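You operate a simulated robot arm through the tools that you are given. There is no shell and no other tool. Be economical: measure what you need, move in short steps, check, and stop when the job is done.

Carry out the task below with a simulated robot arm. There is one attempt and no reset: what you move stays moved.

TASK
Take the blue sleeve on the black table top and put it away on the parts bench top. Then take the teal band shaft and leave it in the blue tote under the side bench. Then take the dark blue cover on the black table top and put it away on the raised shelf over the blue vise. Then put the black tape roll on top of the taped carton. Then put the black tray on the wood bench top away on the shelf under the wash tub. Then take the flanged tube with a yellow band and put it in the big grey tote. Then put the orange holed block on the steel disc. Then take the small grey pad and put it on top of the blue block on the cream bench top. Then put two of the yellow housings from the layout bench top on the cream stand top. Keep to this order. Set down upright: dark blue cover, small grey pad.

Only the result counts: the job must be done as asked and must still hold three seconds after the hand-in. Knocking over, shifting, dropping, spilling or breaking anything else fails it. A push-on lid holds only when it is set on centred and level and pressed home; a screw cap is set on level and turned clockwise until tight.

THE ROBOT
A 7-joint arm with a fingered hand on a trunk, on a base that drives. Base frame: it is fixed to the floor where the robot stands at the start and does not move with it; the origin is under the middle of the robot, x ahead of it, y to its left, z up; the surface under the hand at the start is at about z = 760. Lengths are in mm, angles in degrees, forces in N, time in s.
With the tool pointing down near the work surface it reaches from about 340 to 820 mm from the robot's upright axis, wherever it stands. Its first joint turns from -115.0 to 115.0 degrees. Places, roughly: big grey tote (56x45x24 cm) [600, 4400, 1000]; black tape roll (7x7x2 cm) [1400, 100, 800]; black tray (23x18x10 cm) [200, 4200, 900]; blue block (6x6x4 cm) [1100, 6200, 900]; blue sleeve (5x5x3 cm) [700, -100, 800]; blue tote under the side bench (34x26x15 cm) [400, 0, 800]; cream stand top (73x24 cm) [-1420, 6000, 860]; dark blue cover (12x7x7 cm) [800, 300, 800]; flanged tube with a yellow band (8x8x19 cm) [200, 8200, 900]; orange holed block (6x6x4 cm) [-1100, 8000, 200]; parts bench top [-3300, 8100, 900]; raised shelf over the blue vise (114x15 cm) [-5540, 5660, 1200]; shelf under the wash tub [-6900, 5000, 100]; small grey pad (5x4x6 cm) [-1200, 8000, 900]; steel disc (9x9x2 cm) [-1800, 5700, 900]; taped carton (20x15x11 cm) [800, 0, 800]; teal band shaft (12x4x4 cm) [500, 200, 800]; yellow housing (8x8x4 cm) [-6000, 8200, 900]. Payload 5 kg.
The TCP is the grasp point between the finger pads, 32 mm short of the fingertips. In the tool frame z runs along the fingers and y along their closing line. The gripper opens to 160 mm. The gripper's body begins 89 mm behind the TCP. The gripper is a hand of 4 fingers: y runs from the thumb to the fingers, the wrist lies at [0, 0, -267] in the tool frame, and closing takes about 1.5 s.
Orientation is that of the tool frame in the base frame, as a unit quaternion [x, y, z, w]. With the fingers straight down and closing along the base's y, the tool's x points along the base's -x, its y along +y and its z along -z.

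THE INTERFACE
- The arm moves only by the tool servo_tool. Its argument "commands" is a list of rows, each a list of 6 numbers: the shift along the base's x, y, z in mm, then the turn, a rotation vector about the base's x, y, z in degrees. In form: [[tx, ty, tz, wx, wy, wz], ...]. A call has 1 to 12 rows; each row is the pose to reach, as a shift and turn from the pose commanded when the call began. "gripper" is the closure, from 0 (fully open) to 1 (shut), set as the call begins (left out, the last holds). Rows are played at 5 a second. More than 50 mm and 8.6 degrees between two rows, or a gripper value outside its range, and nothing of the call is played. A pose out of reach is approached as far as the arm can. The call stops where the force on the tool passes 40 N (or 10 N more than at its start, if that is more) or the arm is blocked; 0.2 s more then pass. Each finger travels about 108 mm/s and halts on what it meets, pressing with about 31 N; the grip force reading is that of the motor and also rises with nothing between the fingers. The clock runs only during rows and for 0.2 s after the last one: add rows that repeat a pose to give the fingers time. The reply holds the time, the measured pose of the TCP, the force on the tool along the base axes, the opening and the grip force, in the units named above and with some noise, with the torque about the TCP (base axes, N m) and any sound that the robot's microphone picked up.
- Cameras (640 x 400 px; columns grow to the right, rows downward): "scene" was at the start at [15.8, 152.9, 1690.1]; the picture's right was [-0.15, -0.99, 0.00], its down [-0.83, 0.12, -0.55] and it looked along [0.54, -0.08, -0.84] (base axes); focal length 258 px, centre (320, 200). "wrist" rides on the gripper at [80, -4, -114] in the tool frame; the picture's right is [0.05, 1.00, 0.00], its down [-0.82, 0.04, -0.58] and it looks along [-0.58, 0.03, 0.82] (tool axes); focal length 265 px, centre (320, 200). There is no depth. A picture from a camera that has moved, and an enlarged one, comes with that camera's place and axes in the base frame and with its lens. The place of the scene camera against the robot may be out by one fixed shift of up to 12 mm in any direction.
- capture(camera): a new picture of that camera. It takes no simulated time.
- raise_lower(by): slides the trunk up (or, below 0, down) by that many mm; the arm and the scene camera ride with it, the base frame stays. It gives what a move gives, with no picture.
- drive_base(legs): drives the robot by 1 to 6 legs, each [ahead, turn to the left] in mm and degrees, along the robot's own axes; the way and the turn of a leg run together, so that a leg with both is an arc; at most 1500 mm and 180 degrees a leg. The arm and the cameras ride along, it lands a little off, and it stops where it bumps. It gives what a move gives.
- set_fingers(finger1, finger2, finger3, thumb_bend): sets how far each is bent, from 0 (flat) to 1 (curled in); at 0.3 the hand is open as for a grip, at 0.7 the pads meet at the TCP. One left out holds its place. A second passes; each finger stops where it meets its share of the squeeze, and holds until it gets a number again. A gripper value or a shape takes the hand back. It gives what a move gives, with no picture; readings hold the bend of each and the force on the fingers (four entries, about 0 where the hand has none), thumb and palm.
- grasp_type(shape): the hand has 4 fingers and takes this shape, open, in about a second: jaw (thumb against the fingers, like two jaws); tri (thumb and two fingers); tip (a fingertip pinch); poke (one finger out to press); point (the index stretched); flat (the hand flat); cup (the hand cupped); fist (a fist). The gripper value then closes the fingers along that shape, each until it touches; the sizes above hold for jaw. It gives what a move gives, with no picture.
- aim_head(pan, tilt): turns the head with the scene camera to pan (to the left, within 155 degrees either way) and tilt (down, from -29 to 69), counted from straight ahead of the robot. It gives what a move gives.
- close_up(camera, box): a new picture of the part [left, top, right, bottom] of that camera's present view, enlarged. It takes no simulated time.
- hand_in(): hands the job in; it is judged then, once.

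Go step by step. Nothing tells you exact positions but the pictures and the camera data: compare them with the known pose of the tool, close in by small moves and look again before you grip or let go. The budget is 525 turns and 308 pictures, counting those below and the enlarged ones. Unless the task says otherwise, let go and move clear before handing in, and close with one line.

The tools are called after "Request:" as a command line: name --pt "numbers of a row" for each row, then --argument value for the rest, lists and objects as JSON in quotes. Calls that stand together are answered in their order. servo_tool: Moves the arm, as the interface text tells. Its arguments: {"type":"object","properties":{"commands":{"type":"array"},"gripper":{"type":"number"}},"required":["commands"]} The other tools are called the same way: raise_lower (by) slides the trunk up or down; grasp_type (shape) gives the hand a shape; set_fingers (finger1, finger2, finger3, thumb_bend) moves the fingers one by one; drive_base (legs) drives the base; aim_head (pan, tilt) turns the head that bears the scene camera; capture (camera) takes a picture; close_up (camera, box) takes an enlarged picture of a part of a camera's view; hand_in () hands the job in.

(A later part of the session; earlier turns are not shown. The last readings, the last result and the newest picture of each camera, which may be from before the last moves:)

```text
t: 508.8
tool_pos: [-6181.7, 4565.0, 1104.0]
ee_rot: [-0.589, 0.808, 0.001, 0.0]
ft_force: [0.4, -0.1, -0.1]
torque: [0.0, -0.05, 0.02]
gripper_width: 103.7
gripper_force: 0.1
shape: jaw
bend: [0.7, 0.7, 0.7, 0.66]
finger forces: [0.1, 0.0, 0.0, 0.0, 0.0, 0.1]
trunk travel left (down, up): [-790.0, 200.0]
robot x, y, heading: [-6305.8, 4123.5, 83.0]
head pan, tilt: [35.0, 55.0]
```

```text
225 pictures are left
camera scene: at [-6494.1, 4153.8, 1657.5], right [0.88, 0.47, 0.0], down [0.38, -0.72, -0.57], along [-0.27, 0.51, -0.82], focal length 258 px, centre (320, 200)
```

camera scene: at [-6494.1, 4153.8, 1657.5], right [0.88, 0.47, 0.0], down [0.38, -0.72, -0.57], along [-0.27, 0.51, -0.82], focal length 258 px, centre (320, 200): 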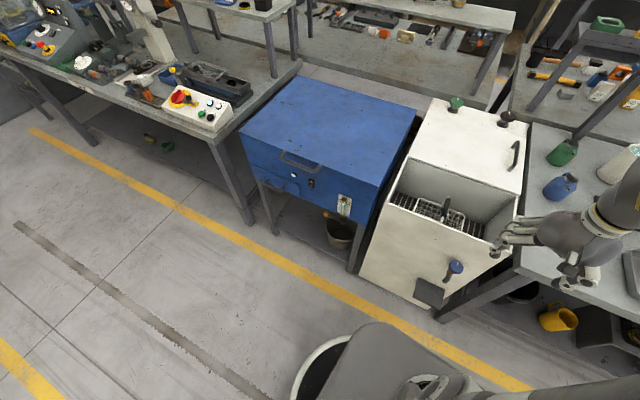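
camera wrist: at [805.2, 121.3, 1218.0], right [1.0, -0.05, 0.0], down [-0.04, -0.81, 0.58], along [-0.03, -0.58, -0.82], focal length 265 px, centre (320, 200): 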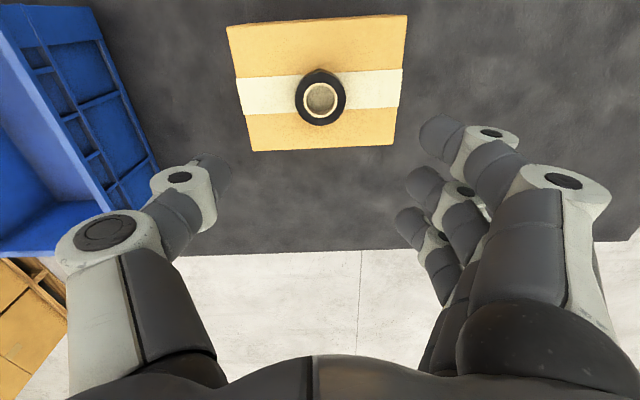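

The space under the tub is about 500 mm high, shelf at z ≈ 100, free on the left of the bucket. I'll turn to leave, and test how far the wrist can yaw, since that decides the handle grasp.

Request:
drive_base --legs '[[0, -89]]'

Request:
servo_tool --pt "0 0 0 0 0 -8" --pt "0 0 0 0 0 -16" --pt "0 0 0 0 0 -24" --pt "0 0 0 0 0 -32" --pt "0 0 0 0 0 -40" --pt "0 0 0 0 0 -48" --pt "0 0 0 0 0 -56" --pt "0 0 0 0 0 -64" --pt "0 0 0 0 0 -72" --pt "0 0 0 0 0 -80" --pt "0 0 0 0 0 -88" --pt "0 0 0 0 0 -90"

```text
t: 513.0
tool_pos: [-5862.5, 4002.5, 1104.9]
ee_rot: [0.153, 0.988, 0.001, 0.001]
ft_force: [0.4, -0.3, 0.1]
torque: [0.01, 0.01, 0.0]
gripper_width: 104.1
gripper_force: 0.1
shape: jaw
bend: [0.7, 0.7, 0.7, 0.66]
finger forces: [0.0, 0.0, 0.0, 0.1, 0.1, 0.0]
trunk travel left (down, up): [-790.0, 200.0]
robot x, y, heading: [-6303.2, 4126.2, -6.9]
head pan, tilt: [35.0, 55.0]
```

```text
t: 515.6
tool_pos: [-5863.8, 4003.9, 1103.3]
ee_rot: [0.808, 0.59, -0.001, 0.001]
ft_force: [0.2, -0.1, 0.8]
torque: [-0.03, 0.02, -0.02]
gripper_width: 103.9
gripper_force: 0.0
shape: jaw
bend: [0.7, 0.7, 0.7, 0.66]
finger forces: [0.1, 0.0, 0.1, 0.1, 0.0, 0.0]
trunk travel left (down, up): [-790.0, 200.0]
robot x, y, heading: [-6305.0, 4126.9, -7.4]
head pan, tilt: [35.0, 55.0]
```

Yaw of -90° works. Now I'll test tilting the hand forward by 45°, as it would need to be under the tub.

Request:
servo_tool --pt "30 -4 0 0 0 5" --pt "60 -8 0 0 0 10" --pt "100 -13 0 0 0 10" --pt "140 -18 0 0 0 10"

Request:
servo_tool --pt "0 0 0 -1 -7.9 0" --pt "0 0 0 -2 -15.9 0" --pt "0 0 0 -3 -23.8 0" --pt "0 0 0 -4.1 -31.7 0" --pt "0 0 0 -5.1 -39.6 0" --pt "0 0 0 -5.8 -44.6 0" --pt "0 0 0 -5.8 -44.6 0"

Request:
aim_head --pan 0 --tilt 40

Request:
capture --camera "scene"

```text
t: 516.6
tool_pos: [-5724.8, 3987.3, 1102.4]
ee_rot: [0.752, 0.659, 0.0, 0.001]
ft_force: [0.8, -1.0, 0.4]
torque: [-0.01, 0.05, 0.0]
gripper_width: 103.8
gripper_force: 0.2
shape: jaw
bend: [0.7, 0.7, 0.7, 0.66]
finger forces: [0.0, 0.0, 0.0, 0.0, 0.1, 0.0]
trunk travel left (down, up): [-790.0, 200.0]
robot x, y, heading: [-6306.4, 4123.5, -7.1]
head pan, tilt: [35.0, 55.0]
```

```text
t: 518.2
tool_pos: [-5718.6, 3990.7, 1105.5]
ee_rot: [0.692, 0.62, 0.25, 0.272]
ft_force: [1.6, 0.1, -0.9]
torque: [0.01, 0.07, -0.08]
gripper_width: 104.1
gripper_force: 0.1
shape: jaw
bend: [0.7, 0.7, 0.7, 0.66]
finger forces: [0.0, 0.0, 0.0, 0.0, 0.1, 0.0]
out of reach, approached as far as the arm can: row 6, 7
trunk travel left (down, up): [-790.0, 200.0]
robot x, y, heading: [-6300.9, 4122.3, -6.9]
head pan, tilt: [35.0, 55.0]
```

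```text
t: 519.2
tool_pos: [-5719.5, 3990.7, 1106.0]
ee_rot: [0.69, 0.622, 0.249, 0.272]
ft_force: [-0.2, 0.4, -0.2]
torque: [0.0, -0.02, 0.04]
gripper_width: 104.0
gripper_force: 0.1
shape: jaw
bend: [0.7, 0.7, 0.7, 0.66]
finger forces: [0.1, 0.1, 0.1, 0.1, 0.0, 0.0]
trunk travel left (down, up): [-790.0, 200.0]
robot x, y, heading: [-6302.1, 4124.2, -6.8]
head pan, tilt: [0.0, 40.0]
```

```text
224 pictures are left
camera scene: at [-6253.6, 4282.6, 1678.1], right [-0.12, -0.99, 0.0], down [-0.64, 0.08, -0.77], along [0.76, -0.09, -0.64], focal length 258 px, centre (320, 200)
```

scene: 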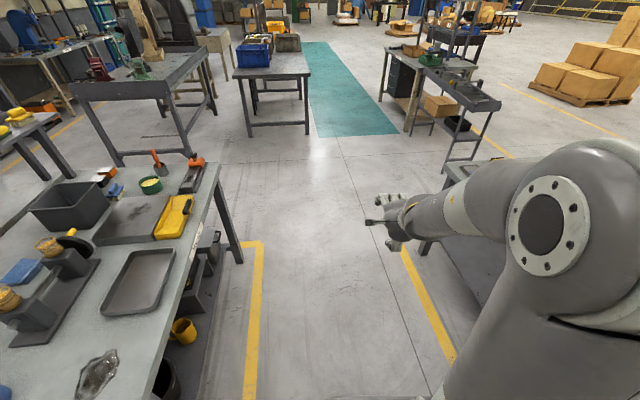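

The tilt reaches about 43°, enough to place the tray under the tub at ~38°. I'll un-tilt and drive back to the wood bench.

Request:
servo_tool --pt "0 0 0 1 7.9 0" --pt "0 0 0 2 15.9 0" --pt "0 0 0 3 23.8 0" --pt "0 0 0 4.1 31.7 0" --pt "0 0 0 5.1 39.6 0" --pt "-40 5 0 5.8 44.6 0" --pt "-80 10 0 5.8 44.6 0" --pt "-110 14 0 5.8 44.6 0" --pt "-110 14 0 5.8 44.6 0"

Request:
drive_base --legs '[[1500, 0], [1000, 0]]'

```text
t: 521.2
tool_pos: [-5829.7, 4003.4, 1105.2]
ee_rot: [0.752, 0.659, -0.001, 0.001]
ft_force: [0.1, 0.0, 0.3]
torque: [0.0, -0.03, -0.03]
gripper_width: 104.0
gripper_force: 0.0
shape: jaw
bend: [0.7, 0.7, 0.7, 0.66]
finger forces: [0.0, 0.0, 0.0, 0.0, 0.0, 0.0]
out of reach, approached as far as the arm can: row 1
trunk travel left (down, up): [-790.0, 200.0]
robot x, y, heading: [-6303.7, 4124.9, -6.8]
head pan, tilt: [0.0, 40.0]
```

```text
t: 533.6
tool_pos: [-3301.5, 3714.7, 1105.3]
ee_rot: [0.755, 0.656, -0.001, 0.001]
ft_force: [0.1, 0.3, 0.3]
torque: [-0.03, 0.0, 0.0]
gripper_width: 104.1
gripper_force: 0.0
shape: jaw
bend: [0.7, 0.7, 0.7, 0.66]
finger forces: [0.0, 0.0, 0.0, 0.0, 0.0, 0.0]
trunk travel left (down, up): [-790.0, 200.0]
robot x, y, heading: [-3777.7, 3839.1, -7.2]
head pan, tilt: [0.0, 40.0]
```

Request:
drive_base --legs '[[0, -13], [1400, 0], [0, 16]]'

```text
t: 542.6
tool_pos: [-1929.1, 3200.9, 1105.3]
ee_rot: [0.744, 0.668, 0.0, 0.001]
ft_force: [0.5, 0.6, 0.3]
torque: [-0.02, 0.04, 0.01]
gripper_width: 103.8
gripper_force: 0.0
shape: jaw
bend: [0.7, 0.7, 0.7, 0.66]
finger forces: [0.1, 0.0, 0.0, 0.1, 0.0, 0.1]
trunk travel left (down, up): [-790.0, 200.0]
robot x, y, heading: [-2407.7, 3311.0, -5.5]
head pan, tilt: [0.0, 40.0]
```

Request:
drive_base --legs '[[0, 3], [1500, 0], [1090, 0], [0, 92]]'

Request:
aim_head --pan 10 --tilt 40

Request:
capture --camera "scene"

```text
t: 559.3
tool_pos: [244.9, 3721.5, 1104.9]
ee_rot: [0.039, 0.999, 0.0, 0.001]
ft_force: [1.2, -0.5, -0.3]
torque: [0.01, -0.02, 0.0]
gripper_width: 104.1
gripper_force: 0.1
shape: jaw
bend: [0.7, 0.7, 0.7, 0.66]
finger forces: [0.0, 0.0, 0.0, 0.1, 0.1, 0.1]
trunk travel left (down, up): [-790.0, 200.0]
robot x, y, heading: [146.9, 3245.0, 86.1]
head pan, tilt: [0.0, 40.0]
```

```text
t: 560.0
tool_pos: [244.9, 3721.8, 1105.1]
ee_rot: [0.039, 0.999, 0.001, 0.001]
ft_force: [-0.1, 0.5, -0.4]
torque: [0.0, 0.0, 0.03]
gripper_width: 103.9
gripper_force: 0.1
shape: jaw
bend: [0.7, 0.7, 0.7, 0.66]
finger forces: [0.0, 0.0, 0.0, 0.0, 0.0, 0.1]
trunk travel left (down, up): [-790.0, 200.0]
robot x, y, heading: [152.3, 3241.5, 86.2]
head pan, tilt: [10.0, 40.0]
```

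```text
223 pictures are left
camera scene: at [-12.8, 3283.9, 1678.1], right [0.99, 0.11, 0.0], down [0.07, -0.64, -0.77], along [-0.08, 0.76, -0.64], focal length 258 px, centre (320, 200)
```

scene: 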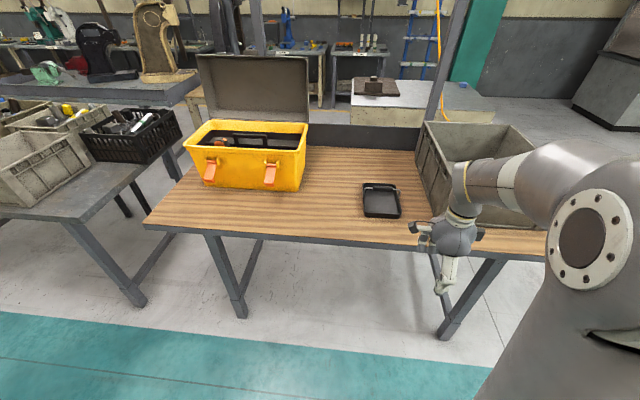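

The tray is near (180, 4265). I'll shift the hand left away from the tote, then drive 380 mm closer.

Request:
servo_tool --pt "-45 0 10 0 0 0" --pt "-75 0 30 0 0 0" --pt "-75 0 60 0 0 0"

Request:
drive_base --legs '[[390, 0]]'

Request:
capture --camera "wrist"

Request:
aim_head --pan 5 --tilt 55

Request:
capture --camera "scene"

```text
t: 560.8
tool_pos: [172.3, 3719.2, 1165.0]
ee_rot: [0.04, 0.999, 0.0, 0.001]
ft_force: [-0.2, 0.0, 0.7]
torque: [-0.01, 0.04, 0.01]
gripper_width: 103.7
gripper_force: 0.1
shape: jaw
bend: [0.7, 0.7, 0.7, 0.66]
finger forces: [0.0, 0.1, 0.0, 0.0, 0.1, 0.1]
trunk travel left (down, up): [-790.0, 200.0]
robot x, y, heading: [149.6, 3241.3, 86.0]
head pan, tilt: [10.0, 40.0]
```

```text
t: 563.3
tool_pos: [195.5, 4104.2, 1164.4]
ee_rot: [0.038, 0.999, 0.001, 0.0]
ft_force: [0.5, 0.5, -0.1]
torque: [-0.04, 0.01, 0.01]
gripper_width: 104.0
gripper_force: 0.0
shape: jaw
bend: [0.7, 0.7, 0.7, 0.66]
finger forces: [0.0, 0.0, 0.1, 0.0, 0.0, 0.0]
trunk travel left (down, up): [-790.0, 200.0]
robot x, y, heading: [177.6, 3623.7, 86.3]
head pan, tilt: [10.0, 40.0]
```

```text
222 pictures are left
camera wrist: at [115.6, 4104.4, 1278.5], right [0.02, 1.0, 0.0], down [0.82, -0.02, 0.58], along [0.58, -0.01, -0.82], focal length 265 px, centre (320, 200)
```

wrist: 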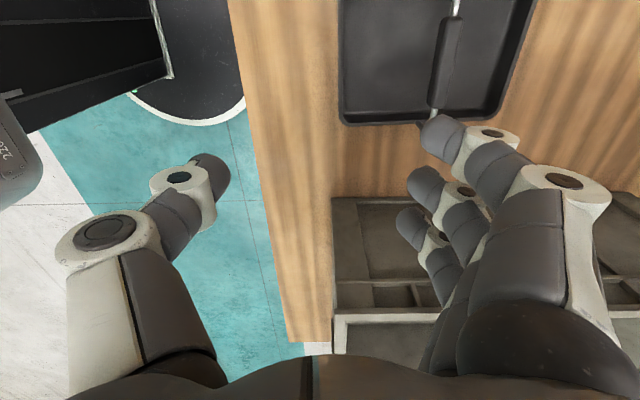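

```text
t: 564.0
tool_pos: [195.4, 4102.6, 1165.1]
ee_rot: [0.038, 0.999, 0.0, 0.001]
ft_force: [0.1, -0.1, -0.7]
torque: [0.0, 0.0, 0.0]
gripper_width: 103.9
gripper_force: 0.1
shape: jaw
bend: [0.7, 0.7, 0.7, 0.66]
finger forces: [0.0, 0.0, 0.0, 0.0, 0.1, 0.1]
trunk travel left (down, up): [-790.0, 200.0]
robot x, y, heading: [176.6, 3625.4, 86.6]
head pan, tilt: [5.0, 55.0]
```

```text
221 pictures are left
camera scene: at [20.1, 3653.2, 1657.5], right [1.0, 0.02, 0.0], down [0.02, -0.82, -0.57], along [-0.01, 0.57, -0.82], focal length 258 px, centre (320, 200)
```

scene: 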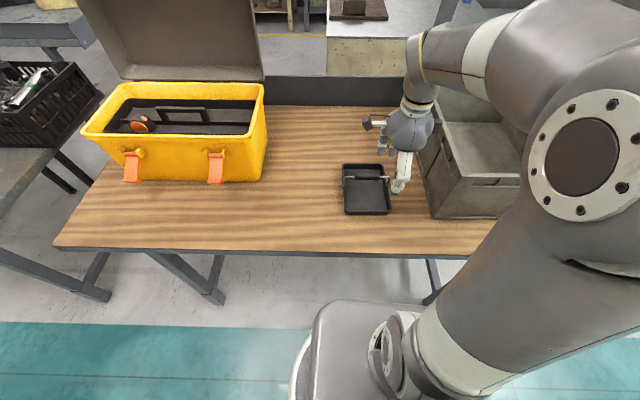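

The handle bar's centre is at about (167, 4244, 948) and it runs parallel to x. I'll align yaw, then tilt the hand forward 38° at a standoff.

Request:
servo_tool --pt "-14 0 0 0 0 2" --pt "-28 0 0 0 0 4.5" --pt "-28 0 0 0 0 4.5" --gripper 0.5

Request:
servo_tool --pt "0 10 -20 8 0 0" --pt "0 22 -40 16 0 0" --pt "0 35 -60 24 0 0" --pt "0 48 -80 32 0 0" --pt "0 58 -100 38 0 0" --pt "0 67 -122 38 0 0" --pt "0 67 -122 38 0 0"

Request:
capture --camera "wrist"

Request:
close_up --camera "scene" --box '[290, 90, 490, 240]'

```text
t: 564.8
tool_pos: [166.2, 4101.2, 1165.1]
ee_rot: [-0.001, 1.0, 0.001, 0.001]
ft_force: [0.6, 0.3, 0.0]
torque: [0.0, -0.03, 0.0]
gripper_width: 80.8
gripper_force: 0.0
shape: jaw
bend: [0.72, 0.72, 0.72, 0.7]
finger forces: [0.0, 0.0, 0.1, 0.1, 0.0, 0.0]
trunk travel left (down, up): [-790.0, 200.0]
robot x, y, heading: [177.3, 3624.3, 86.1]
head pan, tilt: [5.0, 55.0]
```

```text
t: 566.4
tool_pos: [169.6, 4168.3, 1042.9]
ee_rot: [0.001, 0.945, 0.327, 0.001]
ft_force: [1.2, -0.3, 0.5]
torque: [-0.01, 0.05, 0.06]
gripper_width: 80.8
gripper_force: 0.2
shape: jaw
bend: [0.72, 0.72, 0.72, 0.7]
finger forces: [0.1, 0.0, 0.0, 0.0, 0.0, 0.1]
out of reach, approached as far as the arm can: row 5
trunk travel left (down, up): [-790.0, 200.0]
robot x, y, heading: [175.5, 3622.4, 86.5]
head pan, tilt: [5.0, 55.0]
```

```text
220 pictures are left
camera wrist: at [89.7, 4093.1, 1130.2], right [-0.05, 0.79, 0.62], down [0.81, -0.32, 0.48], along [0.58, 0.53, -0.62], focal length 265 px, centre (320, 200)
```

wrist: 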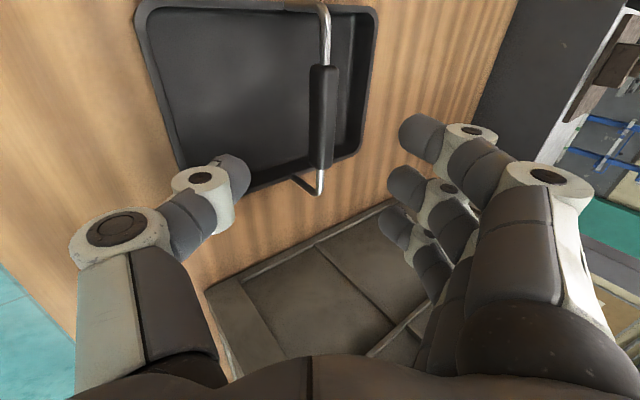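

```text
2.67 times, centred on (390, 165) of scene
camera zoom: at [23.0, 3651.9, 1657.8], right [1.0, 0.02, 0.0], down [0.02, -0.82, -0.57], along [-0.01, 0.57, -0.82], focal length 688 px, centre (133, 293)
```

zoom: 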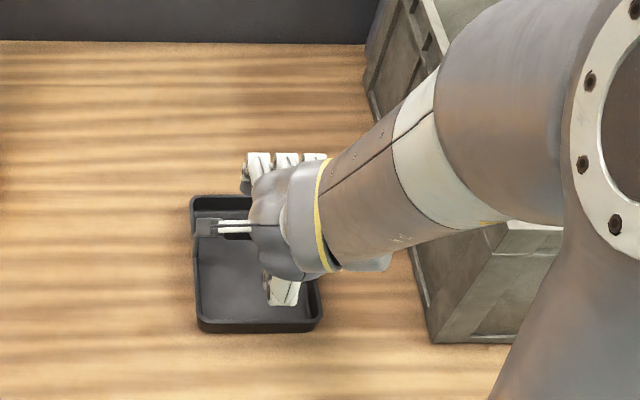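

The bar is lined up. Next I'll advance along the tool axis and recheck.

Request:
servo_tool --pt "-1 20 -23 0 0 0" --pt "-2 40 -46 0 0 0" --pt "-3 58 -68 0 0 0" --pt "-3 58 -68 0 0 0"

Request:
capture --camera "wrist"

```text
t: 567.4
tool_pos: [167.3, 4224.0, 974.4]
ee_rot: [-0.002, 0.945, 0.326, 0.002]
ft_force: [0.2, 0.3, -0.1]
torque: [-0.01, -0.01, 0.0]
gripper_width: 80.4
gripper_force: 0.0
shape: jaw
bend: [0.72, 0.72, 0.72, 0.7]
finger forces: [0.0, 0.0, 0.1, 0.0, 0.0, 0.1]
trunk travel left (down, up): [-790.0, 200.0]
robot x, y, heading: [175.1, 3624.4, 86.3]
head pan, tilt: [5.0, 55.0]
```

```text
218 pictures are left
camera wrist: at [85.6, 4150.5, 1060.3], right [-0.05, 0.79, 0.62], down [0.81, -0.32, 0.48], along [0.58, 0.53, -0.62], focal length 265 px, centre (320, 200)
```

wrist: 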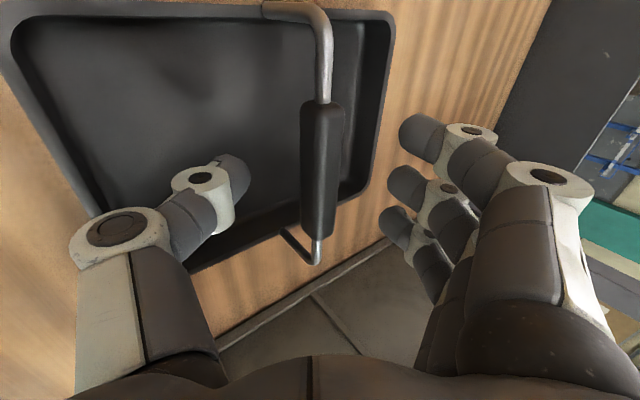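

Request:
servo_tool --pt "0 11 -14 0 0 0" --pt "0 22 -28 0 0 0" --pt "0 22 -28 0 0 0"

Request:
capture --camera "wrist"

```text
t: 568.2
tool_pos: [166.6, 4248.2, 945.1]
ee_rot: [-0.001, 0.945, 0.327, 0.001]
ft_force: [-1.0, 0.3, -0.2]
torque: [-0.02, 0.02, 0.0]
gripper_width: 80.2
gripper_force: 0.1
shape: jaw
bend: [0.72, 0.72, 0.72, 0.7]
finger forces: [0.0, 0.0, 0.0, 0.0, 0.1, 0.0]
trunk travel left (down, up): [-790.0, 200.0]
robot x, y, heading: [174.9, 3624.1, 86.2]
head pan, tilt: [5.0, 55.0]
```

```text
217 pictures are left
camera wrist: at [85.6, 4174.2, 1032.5], right [-0.05, 0.79, 0.62], down [0.81, -0.32, 0.48], along [0.58, 0.53, -0.62], focal length 265 px, centre (320, 200)
```

wrist: 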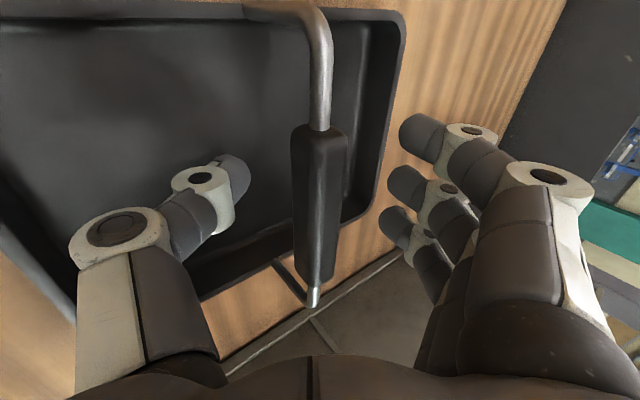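

Bar is between the fingers. Closing.

Request:
servo_tool --pt "0 0 0 0 0 0" --pt "0 0 0 0 0 0" --pt "0 0 0 0 0 0" --pt "0 0 0 0 0 0" --pt "0 0 0 0 0 0" --pt "0 0 0 0 0 0" --pt "0 0 0 0 0 0" --gripper 1.0

Request:
capture --camera "wrist"

```text
t: 569.8
tool_pos: [165.6, 4249.7, 945.5]
ee_rot: [-0.002, 0.946, 0.325, 0.001]
ft_force: [-0.1, -0.8, 0.4]
torque: [0.03, -0.01, -0.03]
gripper_width: 0.0
gripper_force: 31.4
shape: jaw
bend: [0.68, 0.63, 0.68, 0.71]
finger forces: [2.5, 0.0, 2.7, 0.0, 5.9, 0.1]
trunk travel left (down, up): [-790.0, 200.0]
robot x, y, heading: [175.9, 3623.9, 86.3]
head pan, tilt: [5.0, 55.0]
```

```text
216 pictures are left
camera wrist: at [85.6, 4174.2, 1032.3], right [-0.05, 0.79, 0.62], down [0.81, -0.32, 0.48], along [0.58, 0.53, -0.62], focal length 265 px, centre (320, 200)
```

wrist: 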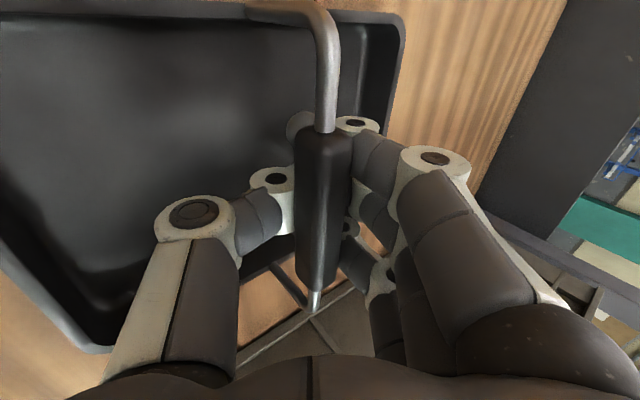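

The fingers closed just beyond the bar. I'll open, back off 18 mm along the tool axis, and close again.

Request:
servo_tool --pt "0 0 0 0 0 0" --pt "0 0 0 0 0 0" --pt "0 0 0 0 0 0" --pt "0 0 0 0 0 0" --pt "0 -11 14 0 0 0" --pt "0 -11 14 0 0 0" --gripper 0.55

Request:
servo_tool --pt "0 0 0 0 0 0" --pt "0 0 0 0 0 0" --pt "0 0 0 0 0 0" --pt "0 0 0 0 0 0" --pt "0 0 0 0 0 0" --pt "0 0 0 0 0 0" --pt "0 0 0 0 0 0" --gripper 1.0

Request:
capture --camera "wrist"

```text
t: 571.2
tool_pos: [166.3, 4239.3, 958.8]
ee_rot: [-0.001, 0.945, 0.326, 0.001]
ft_force: [0.6, 0.5, 0.3]
torque: [-0.01, -0.01, -0.02]
gripper_width: 71.3
gripper_force: 0.1
shape: jaw
bend: [0.73, 0.73, 0.73, 0.7]
finger forces: [0.0, 0.1, 0.0, 0.1, 0.1, 0.0]
trunk travel left (down, up): [-790.0, 200.0]
robot x, y, heading: [181.3, 3623.7, 86.3]
head pan, tilt: [5.0, 55.0]
```

```text
t: 572.8
tool_pos: [165.2, 4239.8, 958.3]
ee_rot: [-0.001, 0.945, 0.326, 0.001]
ft_force: [0.0, 0.6, -1.9]
torque: [0.07, 0.0, 0.0]
gripper_width: 1.5
gripper_force: 31.6
shape: jaw
bend: [0.67, 0.65, 0.66, 0.73]
finger forces: [4.5, 0.0, 4.6, 0.0, 8.7, 0.0]
trunk travel left (down, up): [-790.0, 200.0]
robot x, y, heading: [174.8, 3626.1, 85.9]
head pan, tilt: [5.0, 55.0]
```

```text
215 pictures are left
camera wrist: at [85.4, 4165.2, 1046.5], right [-0.05, 0.79, 0.62], down [0.81, -0.32, 0.48], along [0.58, 0.53, -0.62], focal length 265 px, centre (320, 200)
```

wrist: 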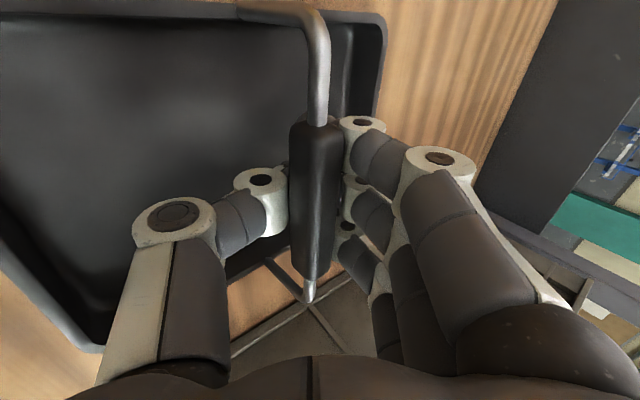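

Request:
servo_tool --pt "0 0 0 0 0 0" --pt "0 0 0 0 0 0" --pt "0 0 0 0 0 0" --pt "0 0 0 0 0 0" --pt "0 -8 10 0 0 0" --pt "0 -8 10 0 0 0" --gripper 0.55

Request:
servo_tool --pt "0 0 0 0 0 0" --pt "0 0 0 0 0 0" --pt "0 0 0 0 0 0" --pt "0 0 0 0 0 0" --pt "0 0 0 0 0 0" --pt "0 0 0 0 0 0" --pt "0 0 0 0 0 0" --gripper 1.0

Request:
capture --camera "wrist"

```text
t: 574.2
tool_pos: [164.7, 4231.5, 970.2]
ee_rot: [-0.001, 0.945, 0.326, 0.001]
ft_force: [0.7, -0.1, 0.4]
torque: [0.02, 0.02, -0.02]
gripper_width: 71.3
gripper_force: 0.1
shape: jaw
bend: [0.73, 0.73, 0.73, 0.7]
finger forces: [0.0, 0.0, 0.1, 0.0, 0.0, 0.1]
trunk travel left (down, up): [-790.0, 200.0]
robot x, y, heading: [176.5, 3626.2, 86.2]
head pan, tilt: [5.0, 55.0]
```

```text
t: 575.8
tool_pos: [164.3, 4231.7, 969.9]
ee_rot: [0.0, 0.945, 0.326, 0.002]
ft_force: [0.4, 1.0, -1.9]
torque: [0.15, -0.04, 0.03]
gripper_width: 12.9
gripper_force: 30.9
shape: jaw
bend: [0.65, 0.65, 0.65, 0.73]
finger forces: [7.0, 7.1, 7.3, 0.0, 24.4, 0.1]
trunk travel left (down, up): [-790.0, 200.0]
robot x, y, heading: [176.1, 3623.9, 86.5]
head pan, tilt: [5.0, 55.0]
```

```text
214 pictures are left
camera wrist: at [84.4, 4157.5, 1056.8], right [-0.05, 0.79, 0.62], down [0.81, -0.32, 0.48], along [0.58, 0.53, -0.62], focal length 265 px, centre (320, 200)
```

wrist: 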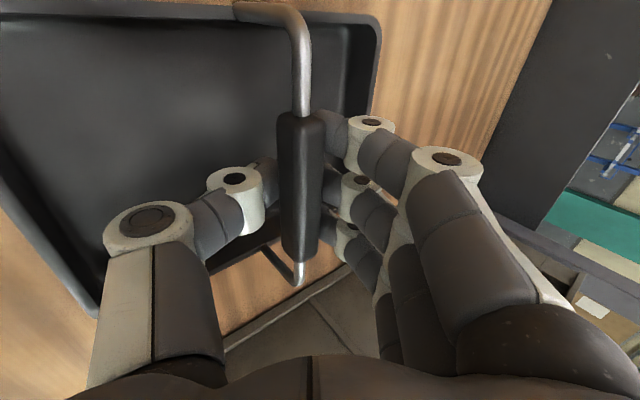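

Now it's a proper grip on all three fingers and the thumb. Lifting slowly.

Request:
servo_tool --pt "0 0 8 0 0 0" --pt "0 0 20 0 0 0" --pt "0 0 40 0 0 0" --pt "0 0 60 0 0 0" --pt "0 0 60 0 0 0"

Request:
capture --camera "wrist"

Request:
capture --camera "scene"

```text
t: 577.0
tool_pos: [164.5, 4232.1, 1031.5]
ee_rot: [-0.002, 0.945, 0.326, 0.001]
ft_force: [0.2, -1.2, -2.3]
torque: [0.07, 0.0, -0.01]
gripper_width: 6.5
gripper_force: 30.6
shape: jaw
bend: [0.69, 0.64, 0.69, 0.74]
finger forces: [1.3, 0.0, 1.3, 0.0, 4.3, 0.0]
trunk travel left (down, up): [-790.0, 200.0]
robot x, y, heading: [172.5, 3624.1, 86.5]
head pan, tilt: [5.0, 55.0]
```

```text
213 pictures are left
camera wrist: at [84.9, 4157.4, 1118.4], right [-0.05, 0.79, 0.61], down [0.81, -0.32, 0.48], along [0.58, 0.53, -0.62], focal length 265 px, centre (320, 200)
```

wrist: 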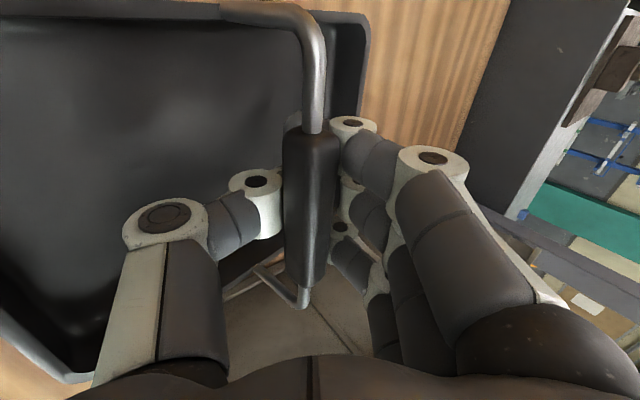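

```text
212 pictures are left
camera scene: at [20.0, 3653.5, 1657.4], right [1.0, 0.02, 0.0], down [0.02, -0.82, -0.57], along [-0.01, 0.57, -0.82], focal length 258 px, centre (320, 200)
```

scene: 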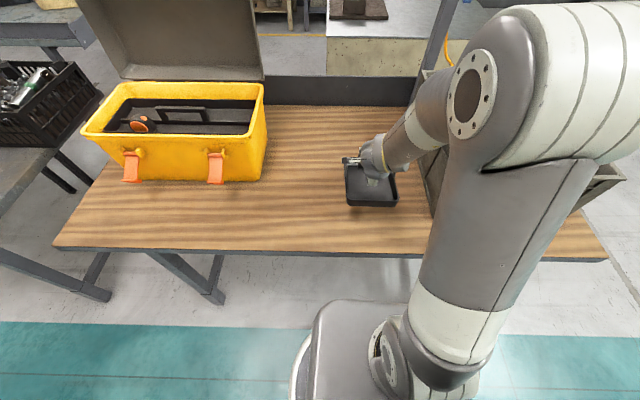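

The bar is now caged within the closed fingers, so the tray hangs level and can't drop. I'll raise it and back away.

Request:
servo_tool --pt "0 0 20 0 0 0" --pt "0 0 40 0 0 0" --pt "0 0 60 0 0 0" --pt "0 0 80 0 0 0" --pt "0 0 80 0 0 0"

Request:
drive_base --legs '[[-450, 0], [0, 90]]'

Request:
capture --camera "wrist"

```text
t: 578.2
tool_pos: [166.3, 4231.5, 1112.6]
ee_rot: [-0.002, 0.945, 0.326, 0.001]
ft_force: [-0.3, -0.5, -2.5]
torque: [0.08, -0.01, -0.01]
gripper_width: 6.6
gripper_force: 31.2
shape: jaw
bend: [0.69, 0.64, 0.69, 0.74]
finger forces: [1.2, 0.0, 1.1, 0.0, 4.2, 0.1]
trunk travel left (down, up): [-790.0, 200.0]
robot x, y, heading: [174.0, 3626.2, 86.1]
head pan, tilt: [5.0, 55.0]
```

```text
t: 584.9
tool_pos: [-456.8, 3129.2, 1112.2]
ee_rot: [0.685, -0.652, -0.226, 0.234]
ft_force: [-0.4, -0.6, -2.4]
torque: [-0.02, 0.06, -0.02]
gripper_width: 6.8
gripper_force: 30.9
shape: jaw
bend: [0.69, 0.64, 0.69, 0.74]
finger forces: [1.2, 0.1, 1.3, 0.1, 3.8, 0.0]
trunk travel left (down, up): [-790.0, 200.0]
robot x, y, heading: [145.2, 3166.4, 178.9]
head pan, tilt: [5.0, 55.0]
```

```text
211 pictures are left
camera wrist: at [-380.2, 3051.3, 1199.5], right [-0.78, -0.09, 0.62], down [0.28, 0.83, 0.48], along [-0.55, 0.55, -0.62], focal length 265 px, centre (320, 200)
```

wrist: 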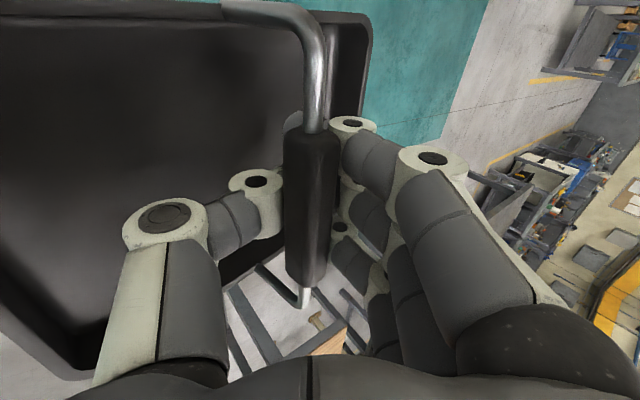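

Request:
drive_base --legs '[[0, -4], [1500, 0], [1000, 0]]'

```text
t: 597.5
tool_pos: [-2933.8, 3391.0, 1112.0]
ee_rot: [-0.66, 0.677, 0.235, -0.226]
ft_force: [0.1, 0.4, -3.3]
torque: [0.02, 0.07, -0.03]
gripper_width: 6.7
gripper_force: 30.9
shape: jaw
bend: [0.69, 0.64, 0.69, 0.74]
finger forces: [1.1, 0.0, 1.1, 0.0, 3.8, 0.0]
trunk travel left (down, up): [-790.0, 200.0]
robot x, y, heading: [-2326.6, 3380.4, 174.5]
head pan, tilt: [5.0, 55.0]
```

Request:
drive_base --legs '[[0, -16], [1480, 0], [0, 18]]'

```text
t: 606.9
tool_pos: [-4339.9, 3909.3, 1113.1]
ee_rot: [0.677, -0.66, -0.229, 0.231]
ft_force: [-0.3, 0.4, -3.0]
torque: [0.04, 0.06, -0.03]
gripper_width: 6.2
gripper_force: 30.9
shape: jaw
bend: [0.69, 0.64, 0.69, 0.74]
finger forces: [1.0, 0.1, 1.2, 0.1, 3.7, 0.0]
trunk travel left (down, up): [-790.0, 200.0]
robot x, y, heading: [-3735.1, 3932.1, 177.3]
head pan, tilt: [5.0, 55.0]
```

Request:
drive_base --legs '[[0, 4], [1500, 0], [1300, 0]]'

```text
t: 620.8
tool_pos: [-7108.2, 3778.1, 1112.3]
ee_rot: [0.699, -0.637, -0.22, 0.24]
ft_force: [0.3, -0.4, -3.0]
torque: [0.0, 0.09, -0.02]
gripper_width: 6.3
gripper_force: 30.9
shape: jaw
bend: [0.69, 0.64, 0.69, 0.74]
finger forces: [1.1, 0.1, 1.0, 0.0, 3.5, 0.1]
trunk travel left (down, up): [-790.0, 200.0]
robot x, y, heading: [-6504.0, 3841.2, -178.6]
head pan, tilt: [5.0, 55.0]
```

Request:
drive_base --legs '[[458, 0], [0, -91]]'

Request:
aim_head --pan 15 --tilt 45

Request:
capture --camera "scene"

```text
t: 627.5
tool_pos: [-7023.0, 4437.4, 1112.6]
ee_rot: [-0.03, 0.945, 0.326, -0.009]
ft_force: [0.2, 0.9, -3.7]
torque: [0.05, 0.0, 0.0]
gripper_width: 6.3
gripper_force: 31.2
shape: jaw
bend: [0.69, 0.64, 0.69, 0.74]
finger forces: [0.9, 0.0, 0.9, 0.0, 3.4, 0.0]
trunk travel left (down, up): [-790.0, 200.0]
robot x, y, heading: [-6975.2, 3831.5, 90.0]
head pan, tilt: [5.0, 55.0]
```

```text
t: 628.2
tool_pos: [-7021.5, 4436.8, 1112.7]
ee_rot: [-0.03, 0.945, 0.326, -0.009]
ft_force: [0.0, 0.6, -3.0]
torque: [0.05, -0.01, 0.02]
gripper_width: 6.4
gripper_force: 31.5
shape: jaw
bend: [0.69, 0.64, 0.69, 0.74]
finger forces: [0.9, 0.1, 1.0, 0.0, 3.4, 0.0]
trunk travel left (down, up): [-790.0, 200.0]
robot x, y, heading: [-6973.2, 3830.3, 89.7]
head pan, tilt: [15.0, 45.0]
```

```text
210 pictures are left
camera scene: at [-7145.6, 3858.0, 1670.8], right [0.97, 0.26, 0.0], down [0.18, -0.68, -0.71], along [-0.18, 0.68, -0.71], focal length 258 px, centre (320, 200)
```

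scene: 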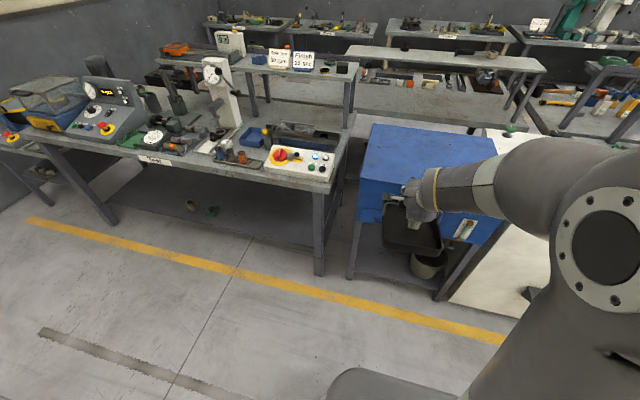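

Positioned in front of the tub. I'm lowering the trunk to reach the low shelf, which also gives a better view underneath.

Request:
raise_lower --by -760

Request:
aim_head --pan 12 --tilt 35

Request:
capture --camera "scene"

Request:
capture --camera "wrist"

```text
refused: -760 is not a number from -400 to 400
```

```text
t: 628.9
tool_pos: [-7021.2, 4436.2, 1111.4]
ee_rot: [-0.031, 0.945, 0.325, -0.008]
ft_force: [0.0, -0.7, -2.6]
torque: [0.06, 0.0, 0.02]
gripper_width: 6.5
gripper_force: 30.8
shape: jaw
bend: [0.69, 0.64, 0.69, 0.74]
finger forces: [0.8, 0.0, 1.0, 0.0, 3.4, 0.0]
trunk travel left (down, up): [-790.0, 200.0]
robot x, y, heading: [-6975.0, 3829.9, 90.1]
head pan, tilt: [12.0, 35.0]
```

```text
209 pictures are left
camera scene: at [-7142.9, 3865.6, 1685.6], right [0.98, 0.21, 0.0], down [0.12, -0.56, -0.82], along [-0.17, 0.8, -0.57], focal length 258 px, centre (320, 200)
```

scene: 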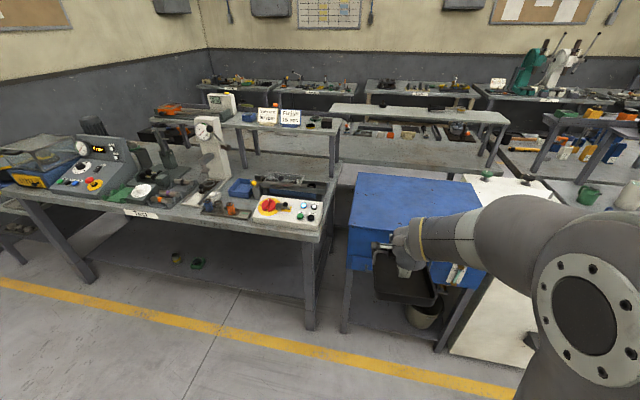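

```text
208 pictures are left
camera wrist: at [-7097.3, 4357.6, 1199.4], right [-0.1, 0.78, 0.61], down [0.83, -0.27, 0.48], along [0.54, 0.56, -0.62], focal length 265 px, centre (320, 200)
```

wrist: 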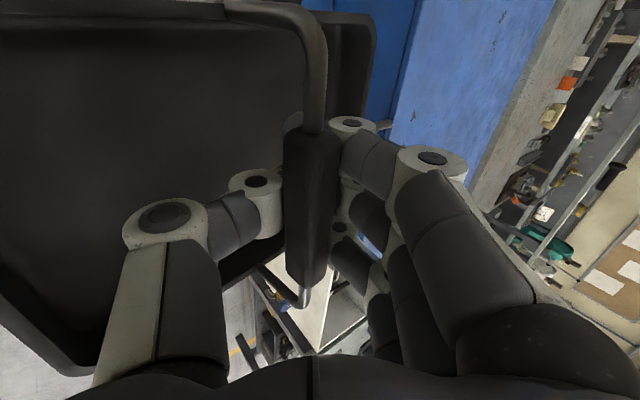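

Request:
raise_lower --by -400

Request:
raise_lower --by -350

Request:
capture --camera "scene"

Request:
capture --camera "wrist"

```text
t: 632.8
tool_pos: [-7021.7, 4436.3, 712.9]
ee_rot: [-0.031, 0.945, 0.325, -0.009]
ft_force: [0.6, 0.6, -2.6]
torque: [0.01, 0.01, -0.02]
gripper_width: 6.3
gripper_force: 31.1
shape: jaw
bend: [0.69, 0.64, 0.69, 0.74]
finger forces: [0.9, 0.0, 0.9, 0.0, 3.2, 0.0]
trunk travel left (down, up): [-390.0, 600.0]
robot x, y, heading: [-6973.8, 3835.3, 90.2]
head pan, tilt: [12.0, 35.0]
```

```text
t: 636.2
tool_pos: [-7021.5, 4436.7, 362.8]
ee_rot: [-0.03, 0.945, 0.326, -0.009]
ft_force: [-0.3, 0.6, -2.5]
torque: [0.07, -0.01, 0.0]
gripper_width: 6.4
gripper_force: 31.1
shape: jaw
bend: [0.69, 0.64, 0.69, 0.74]
finger forces: [0.9, 0.0, 1.1, 0.0, 3.1, 0.0]
trunk travel left (down, up): [-40.0, 950.0]
robot x, y, heading: [-6975.4, 3831.5, 89.9]
head pan, tilt: [12.0, 35.0]
```

```text
207 pictures are left
camera scene: at [-7142.9, 3865.4, 935.7], right [0.98, 0.21, 0.0], down [0.12, -0.56, -0.82], along [-0.17, 0.8, -0.57], focal length 258 px, centre (320, 200)
```

scene: 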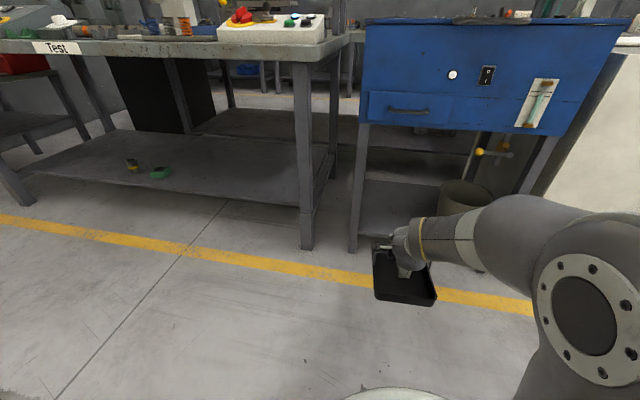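

```text
206 pictures are left
camera wrist: at [-7097.3, 4357.4, 449.4], right [-0.1, 0.78, 0.61], down [0.83, -0.27, 0.48], along [0.54, 0.56, -0.62], focal length 265 px, centre (320, 200)
```

wrist: 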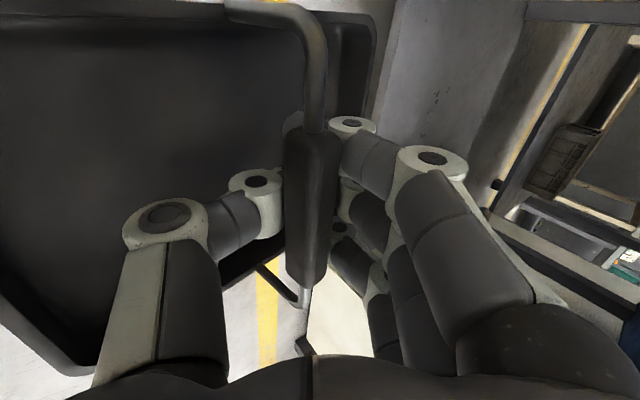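

Request:
close_up --camera "scene" --box '[330, 90, 570, 320]'

```text
1.74 times, centred on (450, 205) of scene
camera zoom: at [-7142.9, 3865.4, 935.7], right [0.98, 0.21, 0.0], down [0.12, -0.56, -0.82], along [-0.17, 0.8, -0.57], focal length 449 px, centre (94, 191)
```

zoom: 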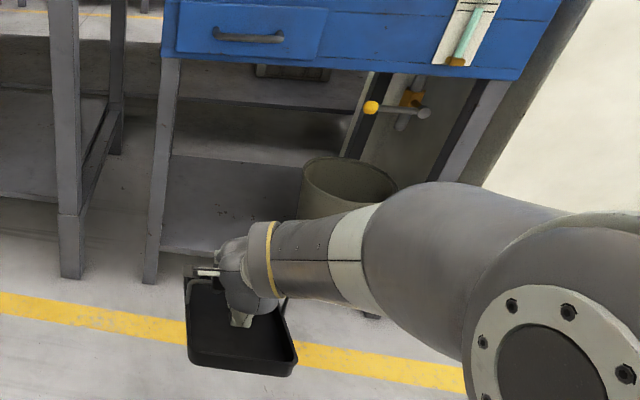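

Shelf height is about z ≈ 135, with free room from x ≈ -7150 to -6835. I'll lower the hand so the wrist clears the tub, then check the tray height.

Request:
raise_lower --by -40

Request:
servo_tool --pt "8 0 -20 0 0 0" --pt "16 0 -40 0 0 0" --pt "24 0 -60 0 0 0" --pt "24 0 -80 0 0 0" --pt "24 0 -80 0 0 0"

Request:
close_up --camera "scene" --box '[330, 90, 570, 320]'

```text
t: 637.0
tool_pos: [-7021.4, 4436.9, 322.4]
ee_rot: [-0.031, 0.945, 0.325, -0.009]
ft_force: [-0.5, -0.4, -2.0]
torque: [0.09, 0.0, -0.02]
gripper_width: 6.4
gripper_force: 31.0
shape: jaw
bend: [0.69, 0.64, 0.69, 0.74]
finger forces: [0.9, 0.0, 1.0, 0.0, 3.3, 0.0]
trunk travel left (down, up): [0.0, 990.0]
robot x, y, heading: [-6974.7, 3834.0, 89.9]
head pan, tilt: [12.0, 35.0]
```

```text
t: 638.2
tool_pos: [-6998.5, 4436.0, 240.5]
ee_rot: [-0.031, 0.945, 0.325, -0.008]
ft_force: [0.3, -0.1, -3.0]
torque: [0.09, 0.03, 0.05]
gripper_width: 6.1
gripper_force: 30.9
shape: jaw
bend: [0.69, 0.64, 0.69, 0.74]
finger forces: [1.0, 0.1, 1.1, 0.0, 3.2, 0.0]
trunk travel left (down, up): [0.0, 990.0]
robot x, y, heading: [-6975.2, 3829.9, 89.9]
head pan, tilt: [12.0, 35.0]
```

```text
1.74 times, centred on (450, 205) of scene
camera zoom: at [-7142.8, 3865.4, 895.7], right [0.98, 0.21, 0.0], down [0.12, -0.56, -0.82], along [-0.17, 0.8, -0.57], focal length 449 px, centre (94, 191)
```

zoom: 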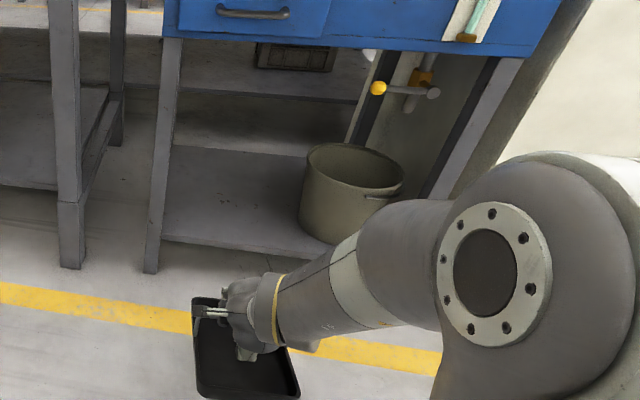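

The elbow would come too close to the tub if I only drove forward. I'll test reaching farther with the arm instead, before the tub.

Request:
servo_tool --pt "0 30 0 0 0 0" --pt "0 60 0 0 0 0" --pt "0 90 0 0 0 0" --pt "0 120 0 0 0 0" --pt "0 150 0 0 0 0" --pt "0 150 0 0 0 0"

Request:
capture --camera "scene"

```text
t: 639.6
tool_pos: [-6998.5, 4587.1, 244.5]
ee_rot: [-0.032, 0.945, 0.325, -0.009]
ft_force: [-0.4, 0.1, -2.9]
torque: [0.06, 0.0, -0.01]
gripper_width: 6.3
gripper_force: 30.8
shape: jaw
bend: [0.69, 0.64, 0.69, 0.74]
finger forces: [0.8, 0.0, 1.0, 0.0, 3.4, 0.0]
trunk travel left (down, up): [0.0, 990.0]
robot x, y, heading: [-6973.4, 3830.6, 89.9]
head pan, tilt: [12.0, 35.0]
```

```text
203 pictures are left
camera scene: at [-7142.8, 3865.5, 895.6], right [0.98, 0.21, 0.0], down [0.12, -0.56, -0.82], along [-0.17, 0.8, -0.57], focal length 258 px, centre (320, 200)
```

scene: 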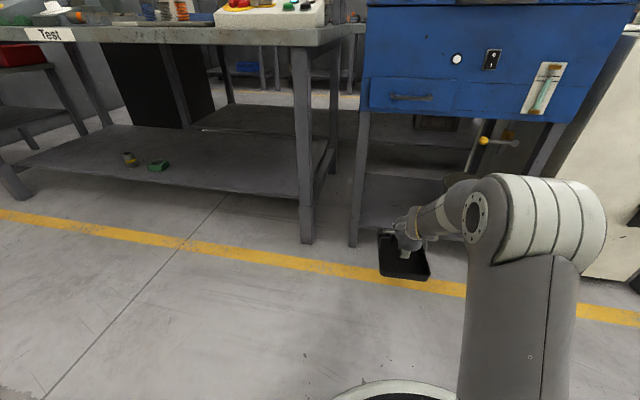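

Reachable, and the elbow lags behind when the arm is stretched. I'll extend further and check the image again.

Request:
servo_tool --pt "0 25 0 0 0 0" --pt "0 50 0 0 0 0" --pt "0 75 0 0 0 0" --pt "0 100 0 0 0 0" --pt "0 100 0 0 0 0"

Request:
capture --camera "scene"

```text
t: 640.8
tool_pos: [-6997.4, 4687.8, 240.9]
ee_rot: [-0.031, 0.945, 0.326, -0.008]
ft_force: [-1.2, -0.4, -2.1]
torque: [0.05, 0.01, -0.02]
gripper_width: 6.1
gripper_force: 30.3
shape: jaw
bend: [0.69, 0.64, 0.69, 0.74]
finger forces: [1.0, 0.1, 0.9, 0.0, 3.3, 0.0]
trunk travel left (down, up): [0.0, 990.0]
robot x, y, heading: [-6977.8, 3832.7, 89.8]
head pan, tilt: [12.0, 35.0]
```

```text
202 pictures are left
camera scene: at [-7142.8, 3865.5, 895.6], right [0.98, 0.21, 0.0], down [0.12, -0.56, -0.82], along [-0.17, 0.8, -0.57], focal length 258 px, centre (320, 200)
```

scene: 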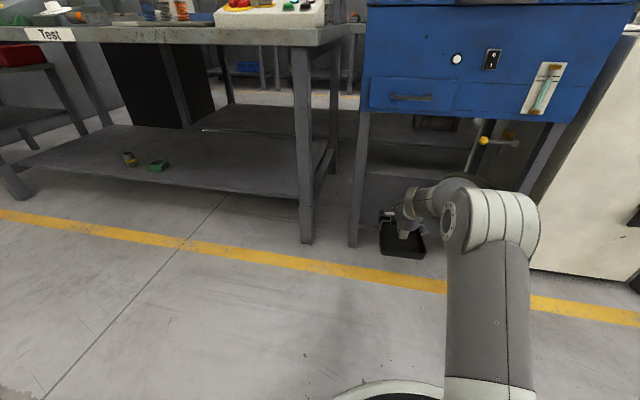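

Request:
close_up --camera "scene" --box '[350, 80, 560, 290]'

Request:
aim_head --pan -35 --tilt 30

Request:
capture --camera "scene"

```text
1.90 times, centred on (455, 185) of scene
camera zoom: at [-7142.8, 3865.5, 895.6], right [0.98, 0.21, 0.0], down [0.12, -0.56, -0.82], along [-0.17, 0.8, -0.57], focal length 492 px, centre (63, 229)
```

zoom: 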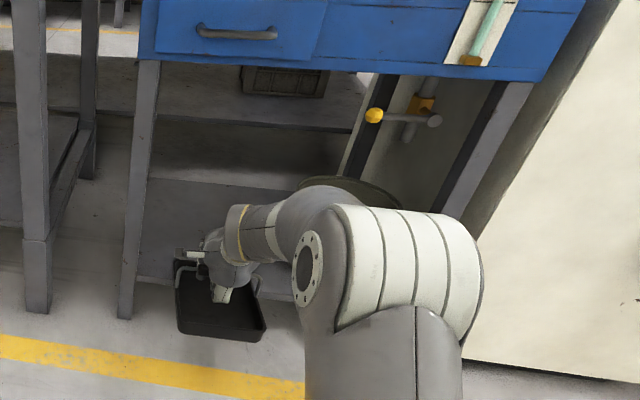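

```text
t: 642.0
tool_pos: [-6998.1, 4687.7, 240.1]
ee_rot: [-0.031, 0.945, 0.326, -0.009]
ft_force: [0.4, -0.2, -2.6]
torque: [0.06, 0.01, -0.02]
gripper_width: 6.4
gripper_force: 31.2
shape: jaw
bend: [0.69, 0.64, 0.69, 0.74]
finger forces: [0.9, 0.0, 1.0, 0.0, 3.2, 0.1]
trunk travel left (down, up): [0.0, 990.0]
robot x, y, heading: [-6970.3, 3830.0, 89.8]
head pan, tilt: [-35.0, 30.0]
```

```text
200 pictures are left
camera scene: at [-7072.7, 3853.4, 903.4], right [0.82, -0.57, 0.0], down [-0.29, -0.41, -0.87], along [0.5, 0.71, -0.5], focal length 258 px, centre (320, 200)
```

scene: 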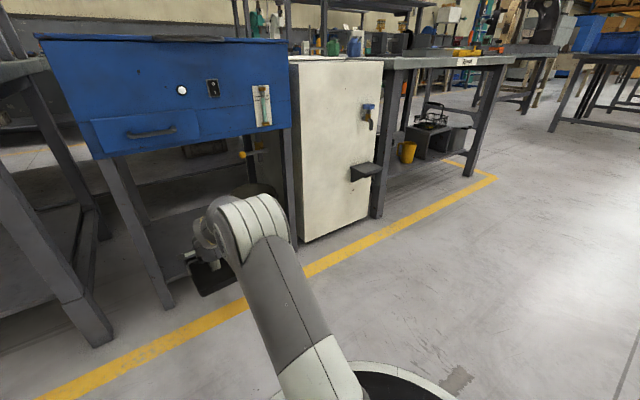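

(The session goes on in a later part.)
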